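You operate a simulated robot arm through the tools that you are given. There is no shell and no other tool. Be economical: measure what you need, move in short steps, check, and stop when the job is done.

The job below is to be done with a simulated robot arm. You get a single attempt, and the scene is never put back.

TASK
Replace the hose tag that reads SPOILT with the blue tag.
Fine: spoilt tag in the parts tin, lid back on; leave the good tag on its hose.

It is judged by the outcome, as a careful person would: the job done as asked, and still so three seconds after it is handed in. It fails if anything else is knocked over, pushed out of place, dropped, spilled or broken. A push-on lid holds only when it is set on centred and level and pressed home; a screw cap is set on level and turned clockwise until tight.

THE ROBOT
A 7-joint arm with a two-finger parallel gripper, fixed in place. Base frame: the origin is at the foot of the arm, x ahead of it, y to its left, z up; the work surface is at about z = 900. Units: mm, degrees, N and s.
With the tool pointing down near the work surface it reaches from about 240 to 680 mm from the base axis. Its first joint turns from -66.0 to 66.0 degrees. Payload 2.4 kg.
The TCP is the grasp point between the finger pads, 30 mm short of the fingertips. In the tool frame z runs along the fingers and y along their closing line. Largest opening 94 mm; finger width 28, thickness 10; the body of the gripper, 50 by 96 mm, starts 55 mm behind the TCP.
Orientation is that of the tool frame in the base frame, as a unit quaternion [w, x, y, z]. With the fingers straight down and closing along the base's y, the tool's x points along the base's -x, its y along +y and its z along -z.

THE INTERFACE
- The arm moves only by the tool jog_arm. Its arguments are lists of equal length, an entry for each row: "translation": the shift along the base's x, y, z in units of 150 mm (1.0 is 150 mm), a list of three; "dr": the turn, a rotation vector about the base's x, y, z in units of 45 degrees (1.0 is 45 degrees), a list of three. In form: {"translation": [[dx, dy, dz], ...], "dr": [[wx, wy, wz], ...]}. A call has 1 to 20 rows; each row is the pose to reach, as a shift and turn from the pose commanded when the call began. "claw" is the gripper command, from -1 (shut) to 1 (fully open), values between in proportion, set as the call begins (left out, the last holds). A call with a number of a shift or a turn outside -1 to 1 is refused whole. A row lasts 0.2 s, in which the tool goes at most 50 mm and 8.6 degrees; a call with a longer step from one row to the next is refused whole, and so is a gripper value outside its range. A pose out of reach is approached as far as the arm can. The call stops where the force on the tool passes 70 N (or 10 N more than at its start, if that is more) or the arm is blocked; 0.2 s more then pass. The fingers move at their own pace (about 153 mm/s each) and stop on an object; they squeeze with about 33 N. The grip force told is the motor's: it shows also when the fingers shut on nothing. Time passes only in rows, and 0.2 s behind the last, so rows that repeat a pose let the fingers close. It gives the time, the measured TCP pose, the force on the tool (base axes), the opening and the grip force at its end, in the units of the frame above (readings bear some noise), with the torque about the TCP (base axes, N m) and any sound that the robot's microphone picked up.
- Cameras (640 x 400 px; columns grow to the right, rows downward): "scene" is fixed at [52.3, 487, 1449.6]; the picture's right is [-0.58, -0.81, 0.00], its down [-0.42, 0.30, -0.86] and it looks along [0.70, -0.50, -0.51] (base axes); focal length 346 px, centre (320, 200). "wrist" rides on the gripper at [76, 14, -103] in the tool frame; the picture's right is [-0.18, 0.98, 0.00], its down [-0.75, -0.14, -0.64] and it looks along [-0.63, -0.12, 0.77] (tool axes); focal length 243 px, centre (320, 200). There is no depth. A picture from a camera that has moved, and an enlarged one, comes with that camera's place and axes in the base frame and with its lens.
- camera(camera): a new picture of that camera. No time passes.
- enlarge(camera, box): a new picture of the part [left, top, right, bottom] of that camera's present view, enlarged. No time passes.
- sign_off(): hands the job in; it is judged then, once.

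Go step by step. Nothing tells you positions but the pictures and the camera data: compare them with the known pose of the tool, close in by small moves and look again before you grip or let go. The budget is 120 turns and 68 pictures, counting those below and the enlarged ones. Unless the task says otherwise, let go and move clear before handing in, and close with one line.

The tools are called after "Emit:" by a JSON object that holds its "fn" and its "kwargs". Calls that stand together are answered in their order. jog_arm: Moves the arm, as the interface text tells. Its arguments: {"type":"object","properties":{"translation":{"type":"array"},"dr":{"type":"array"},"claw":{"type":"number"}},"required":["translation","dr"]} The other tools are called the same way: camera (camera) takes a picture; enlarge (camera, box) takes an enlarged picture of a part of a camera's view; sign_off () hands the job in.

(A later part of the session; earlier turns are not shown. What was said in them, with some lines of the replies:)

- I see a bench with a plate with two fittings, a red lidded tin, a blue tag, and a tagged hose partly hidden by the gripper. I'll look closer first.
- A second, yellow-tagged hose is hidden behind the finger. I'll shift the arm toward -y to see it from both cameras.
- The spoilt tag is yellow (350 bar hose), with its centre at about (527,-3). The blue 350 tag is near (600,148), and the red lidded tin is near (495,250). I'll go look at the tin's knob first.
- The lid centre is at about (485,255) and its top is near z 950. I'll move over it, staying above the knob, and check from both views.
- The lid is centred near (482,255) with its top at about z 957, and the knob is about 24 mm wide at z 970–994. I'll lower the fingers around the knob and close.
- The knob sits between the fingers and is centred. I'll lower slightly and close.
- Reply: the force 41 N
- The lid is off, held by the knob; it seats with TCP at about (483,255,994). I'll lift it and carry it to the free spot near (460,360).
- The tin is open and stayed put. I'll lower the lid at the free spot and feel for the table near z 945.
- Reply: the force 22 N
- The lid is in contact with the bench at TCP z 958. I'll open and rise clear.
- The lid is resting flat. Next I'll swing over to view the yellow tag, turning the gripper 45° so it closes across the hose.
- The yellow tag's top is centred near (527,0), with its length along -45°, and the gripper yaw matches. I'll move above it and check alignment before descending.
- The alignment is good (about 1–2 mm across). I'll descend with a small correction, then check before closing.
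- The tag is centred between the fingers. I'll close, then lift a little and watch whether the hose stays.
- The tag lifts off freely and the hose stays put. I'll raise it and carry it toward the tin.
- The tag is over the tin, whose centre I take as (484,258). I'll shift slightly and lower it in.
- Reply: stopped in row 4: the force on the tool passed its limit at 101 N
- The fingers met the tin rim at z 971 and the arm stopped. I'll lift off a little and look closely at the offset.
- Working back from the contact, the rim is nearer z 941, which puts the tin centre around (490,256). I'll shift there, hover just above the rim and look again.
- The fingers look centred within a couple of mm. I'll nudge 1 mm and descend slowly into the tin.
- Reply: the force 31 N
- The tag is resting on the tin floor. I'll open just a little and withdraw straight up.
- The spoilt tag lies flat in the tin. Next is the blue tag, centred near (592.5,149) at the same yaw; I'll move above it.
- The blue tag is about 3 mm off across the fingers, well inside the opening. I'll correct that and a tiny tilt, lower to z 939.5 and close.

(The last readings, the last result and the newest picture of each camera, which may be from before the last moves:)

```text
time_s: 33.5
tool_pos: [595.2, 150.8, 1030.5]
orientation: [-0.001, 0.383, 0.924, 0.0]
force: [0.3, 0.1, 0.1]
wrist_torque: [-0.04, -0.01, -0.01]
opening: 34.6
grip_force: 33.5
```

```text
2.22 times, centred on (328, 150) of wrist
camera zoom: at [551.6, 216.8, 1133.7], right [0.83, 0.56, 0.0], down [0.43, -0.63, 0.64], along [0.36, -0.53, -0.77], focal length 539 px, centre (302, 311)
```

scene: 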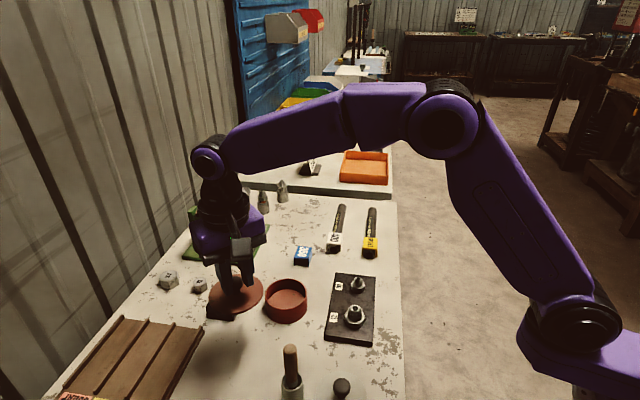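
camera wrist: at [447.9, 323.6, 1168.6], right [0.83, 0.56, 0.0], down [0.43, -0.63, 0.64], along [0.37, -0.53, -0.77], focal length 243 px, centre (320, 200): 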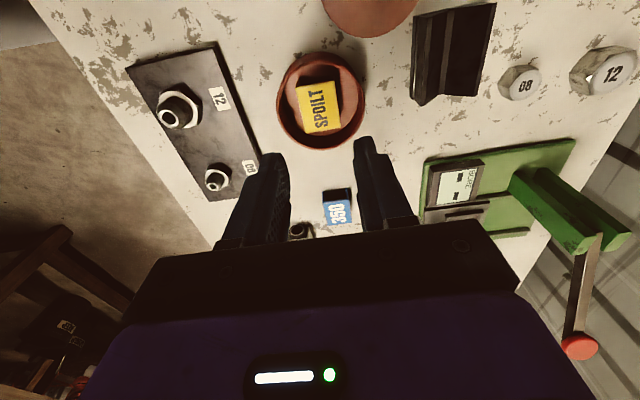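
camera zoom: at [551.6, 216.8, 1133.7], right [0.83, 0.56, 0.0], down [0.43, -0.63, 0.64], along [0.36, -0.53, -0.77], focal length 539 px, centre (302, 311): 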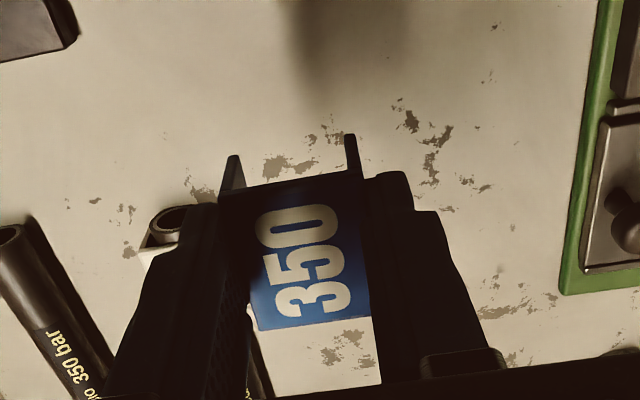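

The blue tag is held just like the yellow one was, with about 2 mm along-hose offset. I'll carry it above the 350 bar hose.

Emit:
{"fn": "jog_arm", "kwargs": {"translation": [[-0.12, -0.25, 0.1], [-0.24, -0.5, 0.1], [-0.36, -0.75, 0.1], [-0.455, -1, 0.0], [-0.455, -1, -0.2], [-0.455, -1, -0.2]], "dr": [[0, 0, 0], [0, 0, 0], [0, 0, 0], [0, 0, 0], [0, 0, 0], [0, 0, 0]]}}

Emit:
{"fn": "enlarge", "kwargs": {"camera": "wrist", "box": [224, 60, 432, 240]}}

Emit:
{"fn": "enlarge", "kwargs": {"camera": "scene", "box": [310, 190, 438, 270]}}

```text
time_s: 34.9
tool_pos: [526.2, 1.4, 1000.7]
orientation: [0.0, 0.382, 0.924, 0.0]
force: [0.5, -0.5, -0.5]
wrist_torque: [0.01, 0.0, 0.02]
opening: 34.6
grip_force: 32.8
```

```text
2.22 times, centred on (328, 150) of wrist
camera zoom: at [482.6, 66.7, 1103.0], right [0.83, 0.56, 0.0], down [0.43, -0.63, 0.64], along [0.36, -0.53, -0.77], focal length 539 px, centre (302, 311)
```

zoom: 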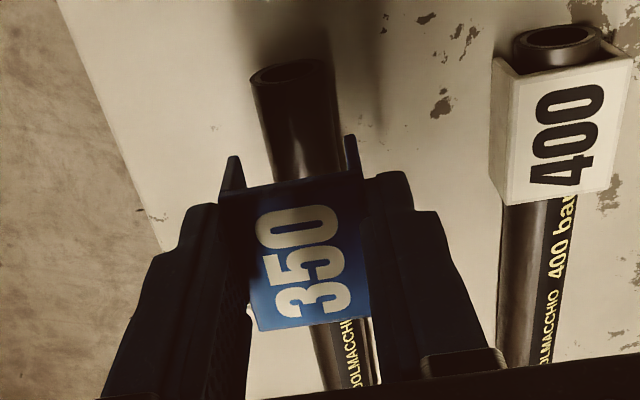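

```text
5.00 times, centred on (374, 230) of scene
camera zoom: at [52.3, 487.0, 1449.6], right [-0.58, -0.81, 0.0], down [-0.42, 0.3, -0.86], along [0.7, -0.5, -0.51], focal length 1730 px, centre (50, 50)
```

zoom: 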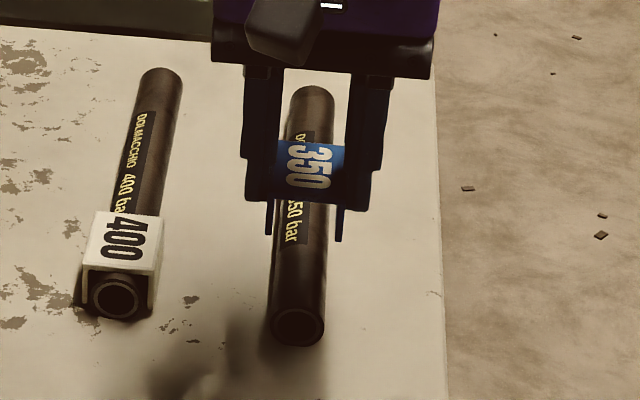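

The hose axis check agrees with the earlier grip pose. I'll apply a small correction and lower the tag slowly over the hose.

Emit:
{"fn": "jog_arm", "kwargs": {"translation": [[0.003, -0.024, -0.05], [0.003, -0.024, -0.15], [0.003, -0.024, -0.18], [0.003, -0.024, -0.2], [0.003, -0.024, -0.22], [0.003, -0.024, -0.24], [0.003, -0.024, -0.27], [0.003, -0.024, -0.3], [0.003, -0.024, -0.33], [0.003, -0.024, -0.36], [0.003, -0.024, -0.385], [0.003, -0.024, -0.4]], "dr": [[0, 0, 0], [0, 0, 0], [0, 0, 0], [0, 0, 0], [0, 0, 0], [0, 0, 0], [0, 0, 0], [0, 0, 0], [0, 0, 0], [0, 0, 0], [0, 0, 0], [0, 0, 0]]}}

Emit:
{"fn": "enlarge", "kwargs": {"camera": "scene", "box": [310, 190, 438, 270]}}

```text
time_s: 37.5
tool_pos: [527.0, -1.3, 943.3]
orientation: [0.001, 0.383, 0.924, 0.0]
force: [-4.0, -0.2, 22.0]
wrist_torque: [-0.01, 0.09, -0.03]
opening: 34.4
grip_force: 32.9
```

```text
5.00 times, centred on (374, 230) of scene
camera zoom: at [51.7, 487.0, 1449.6], right [-0.58, -0.81, 0.0], down [-0.42, 0.3, -0.86], along [0.7, -0.5, -0.51], focal length 1730 px, centre (50, 50)
```

zoom: 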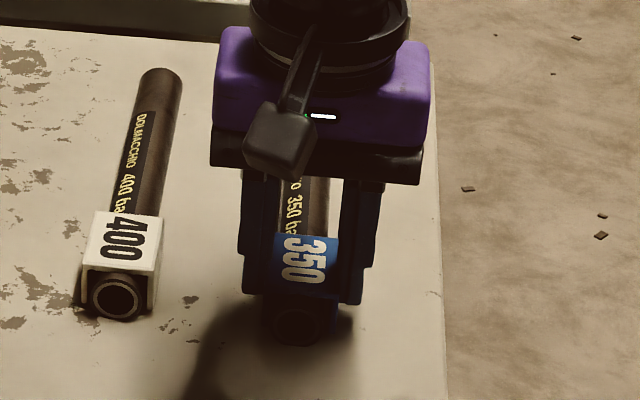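

The tag has bottomed out on the hose at TCP z 943. I'll release gently and rise.

Emit:
{"fn": "jog_arm", "kwargs": {"translation": [[0, 0, 0.01], [0, 0, 0.01], [0, 0, 0.01]], "dr": [[0, 0, 0], [0, 0, 0], [0, 0, 0]], "claw": 0.1}}

Emit:
{"fn": "jog_arm", "kwargs": {"translation": [[0, 0, 0.05], [0, 0, 0.2], [0, 0, 0.5], [0, 0, 0.8], [0, 0, 1], [0, 0, 1]], "dr": [[0, 0, 0], [0, 0, 0], [0, 0, 0], [0, 0, 0], [0, 0, 0], [0, 0, 0]]}}

Emit:
{"fn": "enlarge", "kwargs": {"camera": "scene", "box": [310, 190, 438, 270]}}

Emit:
{"fn": "enlarge", "kwargs": {"camera": "wrist", "box": [224, 60, 432, 240]}}

```text
time_s: 38.3
tool_pos: [526.2, -1.3, 942.5]
orientation: [-0.001, 0.383, 0.924, 0.001]
force: [-0.6, 0.1, -0.1]
wrist_torque: [0.0, -0.01, 0.0]
opening: 51.7
grip_force: 0.0
```

```text
time_s: 39.7
tool_pos: [526.7, -1.8, 1093.3]
orientation: [-0.001, 0.383, 0.924, 0.0]
force: [0.7, 0.0, 0.5]
wrist_torque: [-0.02, -0.01, -0.02]
opening: 51.6
grip_force: 0.1
```

```text
5.00 times, centred on (374, 230) of scene
camera zoom: at [52.3, 487.0, 1449.6], right [-0.58, -0.81, 0.0], down [-0.42, 0.3, -0.86], along [0.7, -0.5, -0.51], focal length 1730 px, centre (50, 50)
```

zoom: 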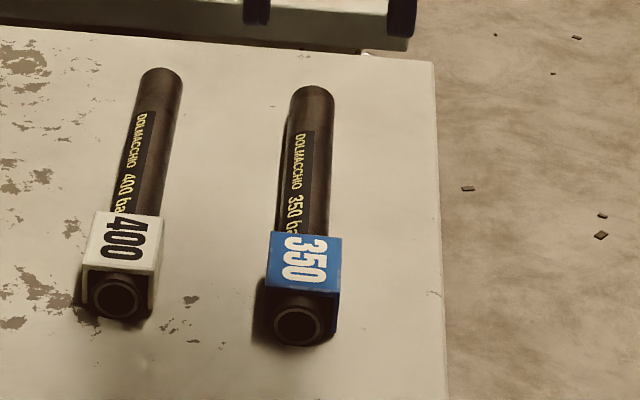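

```text
2.22 times, centred on (328, 150) of wrist
camera zoom: at [483.6, 62.6, 1196.1], right [0.83, 0.56, 0.0], down [0.43, -0.63, 0.64], along [0.36, -0.53, -0.77], focal length 539 px, centre (302, 311)
```

zoom: 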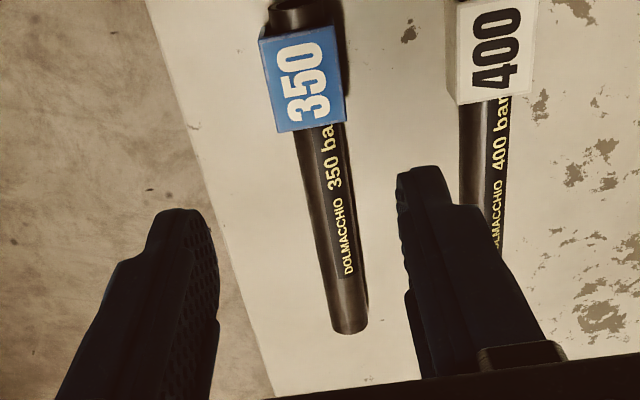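

The blue tag is seated squarely on the 350 bar hose and the hose hasn't moved. I'll go back to the lid, returning the gripper to its original yaw.

Emit:
{"fn": "jog_arm", "kwargs": {"translation": [[-0.03, 0.25, 0], [-0.06, 0.5, 0], [-0.1, 0.75, 0], [-0.15, 1, 0], [-0.15, 1, 0]], "dr": [[0, 0, 0.15], [0, 0, 0.3], [0, 0, 0.45], [0, 0, 0.5], [0, 0, 0.5]]}}

Emit:
{"fn": "jog_arm", "kwargs": {"translation": [[-0.03, 0.25, 0], [-0.06, 0.5, 0], [-0.1, 0.75, 0], [-0.15, 1, 0], [-0.15, 1, 0]], "dr": [[0, 0, 0.15], [0, 0, 0.3], [0, 0, 0.45], [0, 0, 0.5], [0, 0, 0.5]]}}

Emit:
{"fn": "jog_arm", "kwargs": {"translation": [[-0.07, 0.2, 0], [-0.14, 0.4, -0.1], [-0.14, 0.4, -0.4], [-0.14, 0.4, -0.6], [-0.14, 0.4, -0.6]], "dr": [[0, 0, 0], [0, 0, 0], [0, 0, 0], [0, 0, 0], [0, 0, 0]]}}

Emit:
{"fn": "camera", "kwargs": {"camera": "wrist"}}

```text
time_s: 40.9
tool_pos: [504.3, 147.1, 1092.4]
orientation: [0.0, 0.194, 0.981, 0.001]
force: [-0.3, 0.2, -0.6]
wrist_torque: [-0.01, 0.04, 0.01]
opening: 51.8
grip_force: 0.1
```

```text
time_s: 42.1
tool_pos: [480.8, 297.5, 1093.3]
orientation: [-0.001, 0.0, 1.0, 0.0]
force: [-0.1, -1.3, 0.0]
wrist_torque: [-0.01, -0.03, 0.04]
opening: 51.8
grip_force: 0.0
```

```text
time_s: 43.3
tool_pos: [460.1, 358.3, 1002.6]
orientation: [0.0, 0.0, 1.0, -0.001]
force: [0.0, 0.7, 0.1]
wrist_torque: [0.0, -0.01, -0.01]
opening: 51.8
grip_force: 0.2
```

```text
21 pictures are left
camera wrist: at [385.1, 373.3, 1105.2], right [0.18, 0.98, 0.0], down [0.75, -0.14, 0.64], along [0.63, -0.12, -0.77], focal length 243 px, centre (320, 200)
```

wrist: 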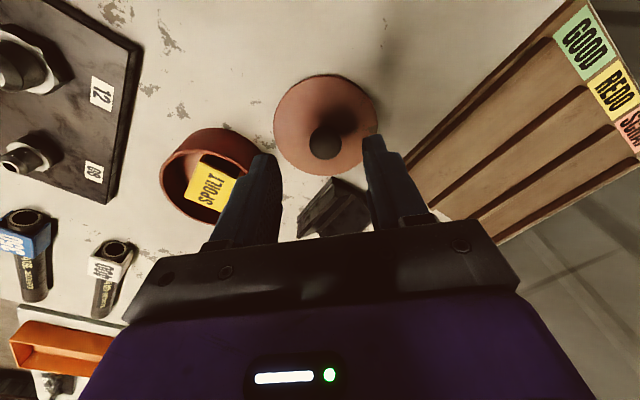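

The knob is between the fingers' approach path as before. I'll descend to the release pose, grip and lift the lid.

Emit:
{"fn": "jog_arm", "kwargs": {"translation": [[0, 0, -0.1], [0, 0, -0.2], [0, 0, -0.27], [0, 0, -0.3], [0, 0, -0.3]], "dr": [[0, 0, 0], [0, 0, 0], [0, 0, 0], [0, 0, 0], [0, 0, 0]]}}

Emit:
{"fn": "jog_arm", "kwargs": {"translation": [[0, 0, 0], [0, 0, 0], [0, 0, 0]], "dr": [[0, 0, 0], [0, 0, 0], [0, 0, 0]], "claw": -1}}

Emit:
{"fn": "jog_arm", "kwargs": {"translation": [[0, 0, 0.1], [0, 0, 0.3], [0, 0, 0.6], [0, 0, 0.6]], "dr": [[0, 0, 0], [0, 0, 0], [0, 0, 0], [0, 0, 0]]}}

Emit:
{"fn": "camera", "kwargs": {"camera": "wrist"}}

```text
time_s: 44.5
tool_pos: [460.7, 358.8, 957.6]
orientation: [-0.001, 0.0, 1.0, 0.0]
force: [-0.4, 0.6, 0.2]
wrist_torque: [-0.01, 0.02, 0.02]
opening: 51.7
grip_force: 0.0
```

```text
time_s: 45.3
tool_pos: [459.9, 358.0, 957.6]
orientation: [0.0, 0.0, 1.0, -0.001]
force: [-0.1, 0.7, 1.9]
wrist_torque: [-0.07, -0.07, 0.0]
opening: 23.5
grip_force: 33.1
```

```text
time_s: 46.3
tool_pos: [460.2, 357.0, 1047.2]
orientation: [-0.002, 0.0, 1.0, 0.0]
force: [-0.4, 0.5, 0.1]
wrist_torque: [-0.02, 0.05, 0.02]
opening: 23.5
grip_force: 33.1
```

```text
20 pictures are left
camera wrist: at [384.6, 372.5, 1151.3], right [0.18, 0.98, 0.0], down [0.75, -0.14, 0.64], along [0.63, -0.12, -0.77], focal length 243 px, centre (320, 200)
```

wrist: 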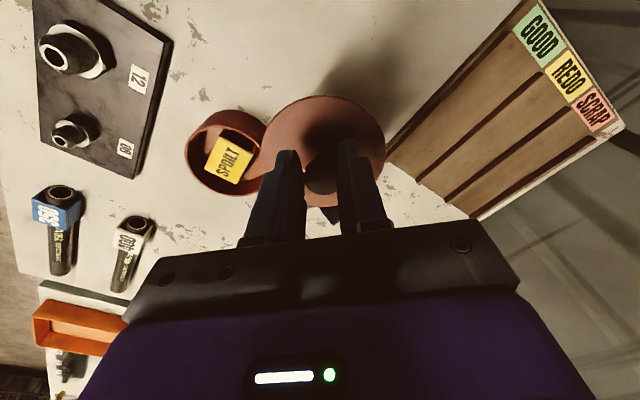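

The lid is held as before. I'll move to hover just above the tin and compare lid and rim from both cameras.

Emit:
{"fn": "jog_arm", "kwargs": {"translation": [[0.03, -0.2, 0], [0.08, -0.4, 0], [0.155, -0.6, 0], [0.155, -0.69, 0], [0.155, -0.69, -0.15], [0.155, -0.69, -0.18], [0.155, -0.69, -0.18]], "dr": [[0, 0, 0], [0, 0, 0], [0, 0, 0], [0, 0, 0], [0, 0, 0], [0, 0, 0], [0, 0, 0]]}}

Emit:
{"fn": "enlarge", "kwargs": {"camera": "scene", "box": [238, 240, 334, 330]}}

Emit:
{"fn": "enlarge", "kwargs": {"camera": "wrist", "box": [240, 60, 400, 220]}}

```text
time_s: 47.9
tool_pos: [484.1, 255.6, 1020.5]
orientation: [0.0, 0.0, 1.0, 0.001]
force: [0.4, -0.1, -0.3]
wrist_torque: [0.02, 0.0, 0.02]
opening: 23.2
grip_force: 33.2
```

```text
4.44 times, centred on (286, 285) of scene
camera zoom: at [52.3, 487.0, 1449.6], right [-0.58, -0.81, 0.0], down [-0.42, 0.3, -0.86], along [0.7, -0.5, -0.51], focal length 1538 px, centre (471, -178)
```

zoom: 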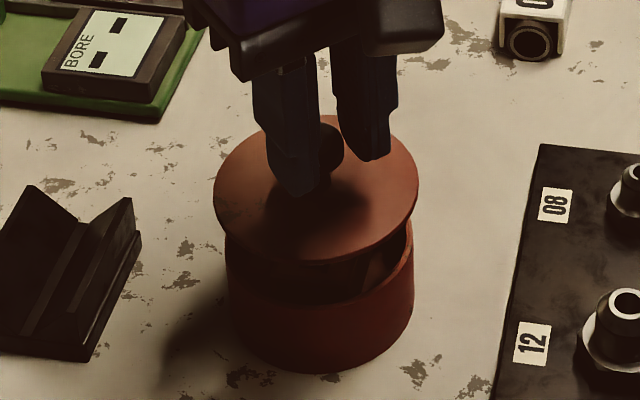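

```text
2.50 times, centred on (320, 140) of wrist
camera zoom: at [407.6, 269.9, 1123.2], right [0.18, 0.98, 0.0], down [0.75, -0.14, 0.64], along [0.63, -0.12, -0.77], focal length 606 px, centre (320, 350)
```

zoom: 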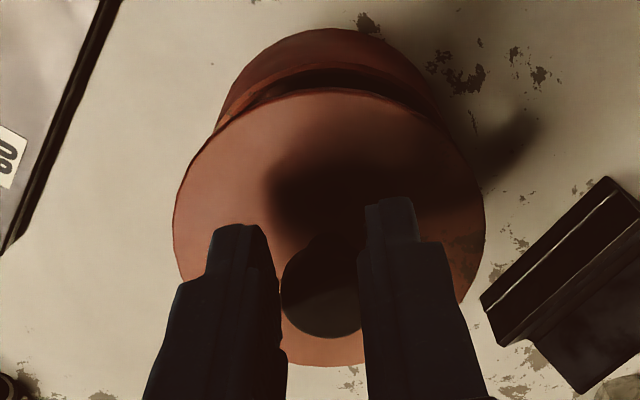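

The lid and rim agree laterally to within a millimetre, and the fore-aft offset matches too. I'll lower slowly onto the rim.

Emit:
{"fn": "jog_arm", "kwargs": {"translation": [[0, 0, -0.06], [0, 0, -0.11], [0, 0, -0.13], [0, 0, -0.15], [0, 0, -0.165], [0, 0, -0.18], [0, 0, -0.19], [0, 0, -0.19]], "dr": [[0, 0, 0], [0, 0, 0], [0, 0, 0], [0, 0, 0], [0, 0, 0], [0, 0, 0], [0, 0, 0], [0, 0, 0]]}}

Emit:
{"fn": "enlarge", "kwargs": {"camera": "scene", "box": [238, 240, 334, 330]}}

```text
time_s: 49.7
tool_pos: [483.0, 255.4, 994.2]
orientation: [0.001, -0.001, 1.0, 0.002]
force: [-13.8, 1.5, 39.0]
wrist_torque: [0.05, -0.02, -0.04]
opening: 23.5
grip_force: 32.8
```

```text
4.44 times, centred on (286, 285) of scene
camera zoom: at [51.2, 486.7, 1449.7], right [-0.58, -0.81, 0.0], down [-0.42, 0.3, -0.86], along [0.7, -0.5, -0.51], focal length 1538 px, centre (471, -178)
```

zoom: 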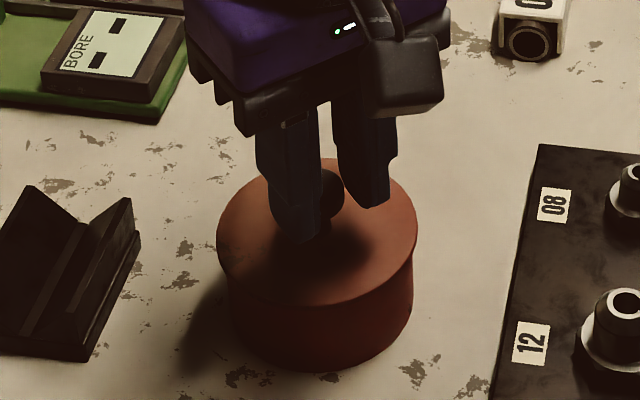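

The lid is down on the tin at the same height as it originally sat (994). I'll press a bit harder to push it home.

Emit:
{"fn": "jog_arm", "kwargs": {"translation": [[0, 0, -0.005], [0, 0, -0.01], [0, 0, -0.015], [0, 0, -0.02], [0, 0, -0.02]], "dr": [[0, 0, 0], [0, 0, 0], [0, 0, 0], [0, 0, 0], [0, 0, 0]]}}

```text
time_s: 50.9
tool_pos: [483.3, 254.9, 989.8]
orientation: [0.003, 0.0, 1.0, 0.001]
force: [-1.6, 9.8, 23.8]
wrist_torque: [0.3, -0.34, 0.27]
opening: 24.2
grip_force: 33.3
```

It gave about 4 mm, so either the lid went home or the fingers slipped on the knob. I'll look.

Emit:
{"fn": "enlarge", "kwargs": {"camera": "scene", "box": [238, 240, 334, 330]}}

Emit:
{"fn": "jog_arm", "kwargs": {"translation": [[0, 0, 0], [0, 0, 0], [0, 0, 0]], "dr": [[0, 0, 0], [0, 0, 0], [0, 0, 0]], "claw": 0.1}}

Emit:
{"fn": "jog_arm", "kwargs": {"translation": [[0, 0, 0.1], [0, 0, 0.3], [0, 0, 0.5], [0, 0, 0.5]], "dr": [[0, 0, 0], [0, 0, 0], [0, 0, 0], [0, 0, 0]]}}

Emit:
{"fn": "enlarge", "kwargs": {"camera": "scene", "box": [238, 240, 334, 330]}}

Emit:
{"fn": "enlarge", "kwargs": {"camera": "wrist", "box": [240, 60, 400, 220]}}

```text
4.44 times, centred on (286, 285) of scene
camera zoom: at [51.9, 487.1, 1449.6], right [-0.58, -0.81, 0.0], down [-0.42, 0.3, -0.86], along [0.7, -0.5, -0.51], focal length 1538 px, centre (471, -178)
```

zoom: 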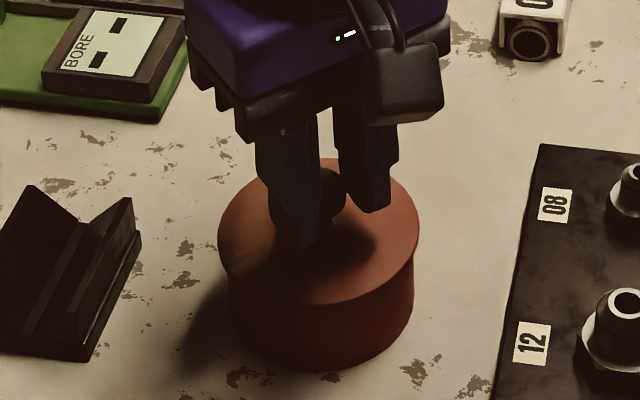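

```text
time_s: 51.7
tool_pos: [483.6, 254.3, 989.2]
orientation: [-0.001, 0.0, 1.0, -0.001]
force: [-0.3, -0.1, 0.0]
wrist_torque: [0.02, 0.04, 0.0]
opening: 51.8
grip_force: 0.1
```

```text
time_s: 52.7
tool_pos: [483.8, 253.0, 1063.2]
orientation: [0.0, 0.0, 1.0, 0.0]
force: [0.2, 0.2, 0.3]
wrist_torque: [0.02, 0.0, 0.01]
opening: 51.9
grip_force: 0.1
```

```text
4.44 times, centred on (286, 285) of scene
camera zoom: at [52.3, 487.0, 1449.6], right [-0.58, -0.81, 0.0], down [-0.42, 0.3, -0.86], along [0.7, -0.5, -0.51], focal length 1538 px, centre (471, -178)
```

zoom: 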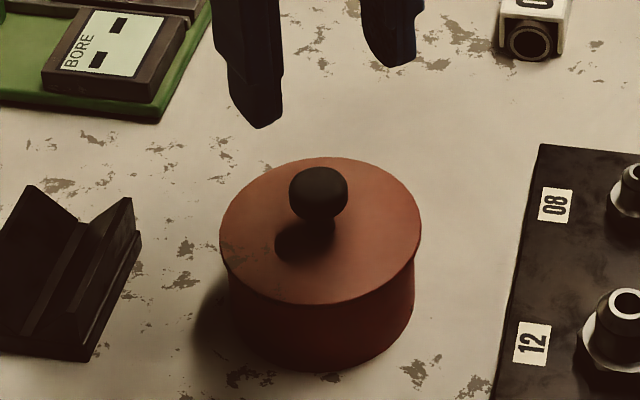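

```text
2.50 times, centred on (320, 140) of wrist
camera zoom: at [408.7, 269.3, 1166.5], right [0.18, 0.98, 0.0], down [0.75, -0.14, 0.64], along [0.63, -0.12, -0.77], focal length 606 px, centre (320, 350)
```

zoom: 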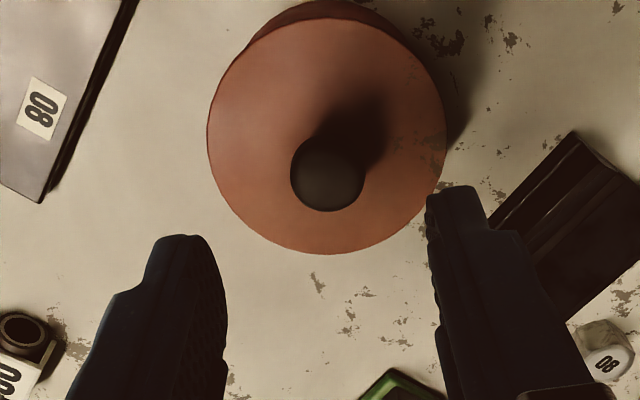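

The lid is centred and looks level. To be sure it's pressed home, I'll push straight down on the knob top with closed fingers.

Emit:
{"fn": "jog_arm", "kwargs": {"translation": [[0.028, 0.012, 0], [0.028, 0.012, 0], [0.028, 0.012, -0.1], [0.028, 0.012, -0.18], [0.028, 0.012, -0.2], [0.028, 0.012, -0.22], [0.028, 0.012, -0.24], [0.028, 0.012, -0.26], [0.028, 0.012, -0.27]], "dr": [[0, 0, 0], [0, 0, 0], [0, 0, 0], [0, 0, 0], [0, 0, 0], [0, 0, 0], [0, 0, 0], [0, 0, 0], [0, 0, 0]], "claw": -1}}

Emit:
{"fn": "enlarge", "kwargs": {"camera": "scene", "box": [238, 240, 334, 330]}}

```text
time_s: 54.7
tool_pos: [488.2, 256.5, 1024.1]
orientation: [-0.001, 0.0, 1.0, -0.001]
force: [-0.7, -0.1, -0.6]
wrist_torque: [0.0, -0.01, 0.01]
opening: 0.0
grip_force: 32.8
```

```text
4.44 times, centred on (286, 285) of scene
camera zoom: at [52.3, 487.0, 1449.6], right [-0.58, -0.81, 0.0], down [-0.42, 0.3, -0.86], along [0.7, -0.5, -0.51], focal length 1538 px, centre (471, -178)
```

zoom: 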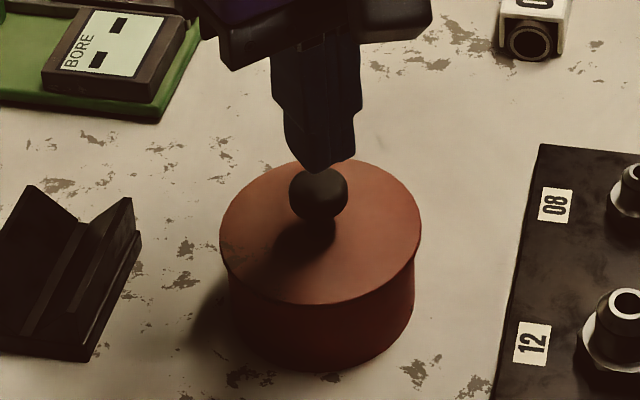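

The closed fingertips are right above the knob's centre. I'll press down in 1.5 mm steps.

Emit:
{"fn": "jog_arm", "kwargs": {"translation": [[0, 0, -0.02], [0, 0, -0.04], [0, 0, -0.05], [0, 0, -0.06], [0, 0, -0.07], [0, 0, -0.08], [0, 0, -0.09], [0, 0, -0.1], [0, 0, -0.11], [0, 0, -0.12], [0, 0, -0.13], [0, 0, -0.14]], "dr": [[0, 0, 0], [0, 0, 0], [0, 0, 0], [0, 0, 0], [0, 0, 0], [0, 0, 0], [0, 0, 0], [0, 0, 0], [0, 0, 0], [0, 0, 0], [0, 0, 0], [0, 0, 0]]}}

```text
time_s: 57.3
tool_pos: [487.9, 255.4, 1001.6]
orientation: [0.0, 0.0, 1.0, 0.0]
force: [0.3, 0.5, 0.0]
wrist_torque: [0.0, 0.04, 0.0]
opening: 0.0
grip_force: 32.9
```

There's no contact yet, so the knob is lower than I assumed. I'll keep pressing slowly.

Emit:
{"fn": "jog_arm", "kwargs": {"translation": [[0, 0, -0.01], [0, 0, -0.02], [0, 0, -0.03], [0, 0, -0.04], [0, 0, -0.05], [0, 0, -0.06]], "dr": [[0, 0, 0], [0, 0, 0], [0, 0, 0], [0, 0, 0], [0, 0, 0], [0, 0, 0]]}}

Emit:
{"fn": "enlarge", "kwargs": {"camera": "scene", "box": [238, 240, 334, 330]}}

```text
time_s: 58.7
tool_pos: [489.4, 256.0, 999.9]
orientation: [0.005, 0.0, 1.0, 0.003]
force: [-4.7, -2.3, 15.8]
wrist_torque: [-0.1, 0.15, -0.05]
opening: 0.1
grip_force: 32.4
stopped in row 6: the force on the tool passed its limit at 71 N (the readings are from after the stop); the commanded pose is now the measured one
```

```text
4.44 times, centred on (286, 285) of scene
camera zoom: at [51.9, 486.8, 1449.6], right [-0.58, -0.81, 0.0], down [-0.42, 0.3, -0.86], along [0.7, -0.5, -0.51], focal length 1538 px, centre (471, -178)
```

zoom: 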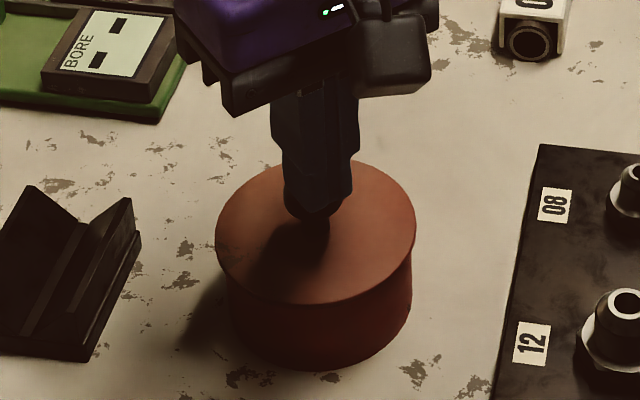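

I reached 71 N on the knob with no further give, so the lid should be home. I'll back off and compare with the first picture.

Emit:
{"fn": "jog_arm", "kwargs": {"translation": [[0, 0, 0.1], [0, 0, 0.3], [0, 0, 0.6], [0, 0, 0.9], [-0.2, 0, 0.9], [-0.4, 0, 0.9], [-0.4, 0, 0.9]], "dr": [[0, 0, 0], [0, 0, 0], [0, 0, 0], [0, 0, 0], [0, 0, 0], [0, 0, 0], [0, 0, 0]]}}

Emit:
{"fn": "enlarge", "kwargs": {"camera": "scene", "box": [240, 250, 400, 350]}}

Emit:
{"fn": "camera", "kwargs": {"camera": "scene"}}

```text
time_s: 60.3
tool_pos: [429.7, 256.4, 1134.6]
orientation: [0.004, 0.0, 1.0, 0.003]
force: [-0.9, 0.4, -0.3]
wrist_torque: [-0.01, -0.01, 0.01]
opening: 0.0
grip_force: 33.2
```

```text
4.00 times, centred on (320, 300) of scene
camera zoom: at [52.2, 487.0, 1449.6], right [-0.58, -0.81, 0.0], down [-0.42, 0.3, -0.86], along [0.7, -0.5, -0.51], focal length 1384 px, centre (320, -200)
```

zoom: 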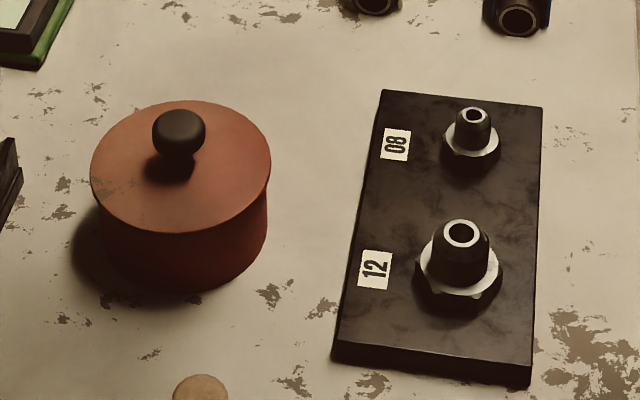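

```text
10 pictures are left
```

scene: 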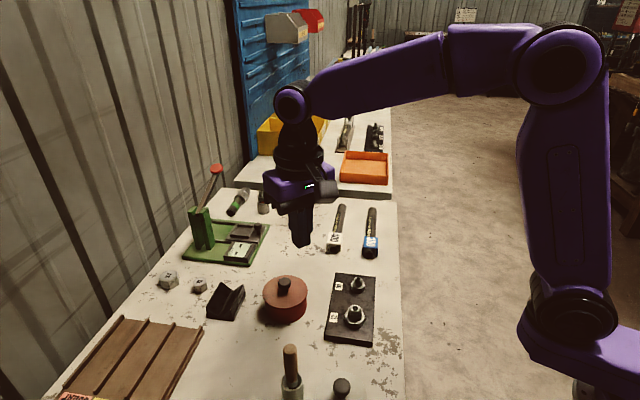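

The lid sits at the same height and level as in the first picture. I'll do one close check of the seam and of the hoses before handing in.

Emit:
{"fn": "enlarge", "kwargs": {"camera": "scene", "box": [256, 270, 314, 328]}}

Emit:
{"fn": "enlarge", "kwargs": {"camera": "scene", "box": [310, 190, 406, 265]}}

```text
6.90 times, centred on (285, 299) of scene
camera zoom: at [52.2, 487.0, 1449.6], right [-0.58, -0.81, 0.0], down [-0.42, 0.3, -0.86], along [0.7, -0.5, -0.51], focal length 2386 px, centre (561, -483)
```

zoom: 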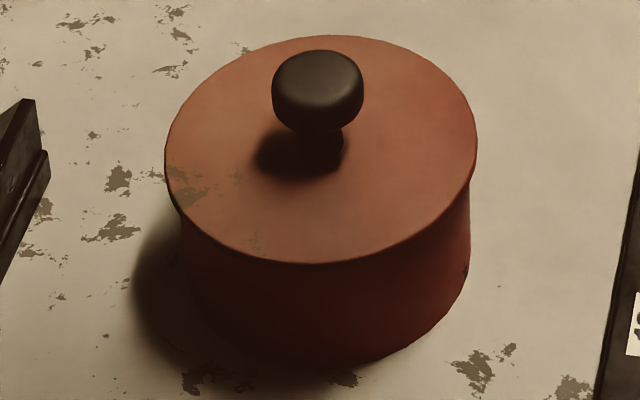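

```text
5.33 times, centred on (358, 228) of scene
camera zoom: at [52.2, 487.0, 1449.6], right [-0.58, -0.81, 0.0], down [-0.42, 0.3, -0.86], along [0.7, -0.5, -0.51], focal length 1845 px, centre (117, 53)
```

zoom: 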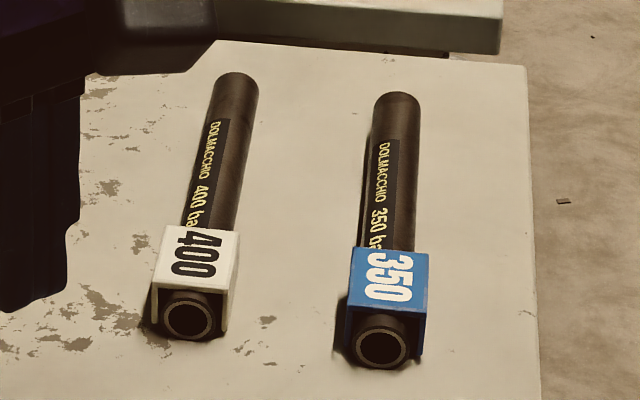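

Everything matches: the lid is flush and level, blue is on the 350 bar hose, and the 400 tag is untouched. The arm is clear, so I'm handing in.

Emit:
{"fn": "sign_off", "kwargs": {}}

```text
The job is handed in.
```

The blue 350 tag is now on the hose that had the SPOILT tag; the SPOILT tag is in the tin with its lid pressed home. The 400 tag was left on its hose. The tin sits about 4 mm from where it started, after the lid handling and one finger contact with its rim.
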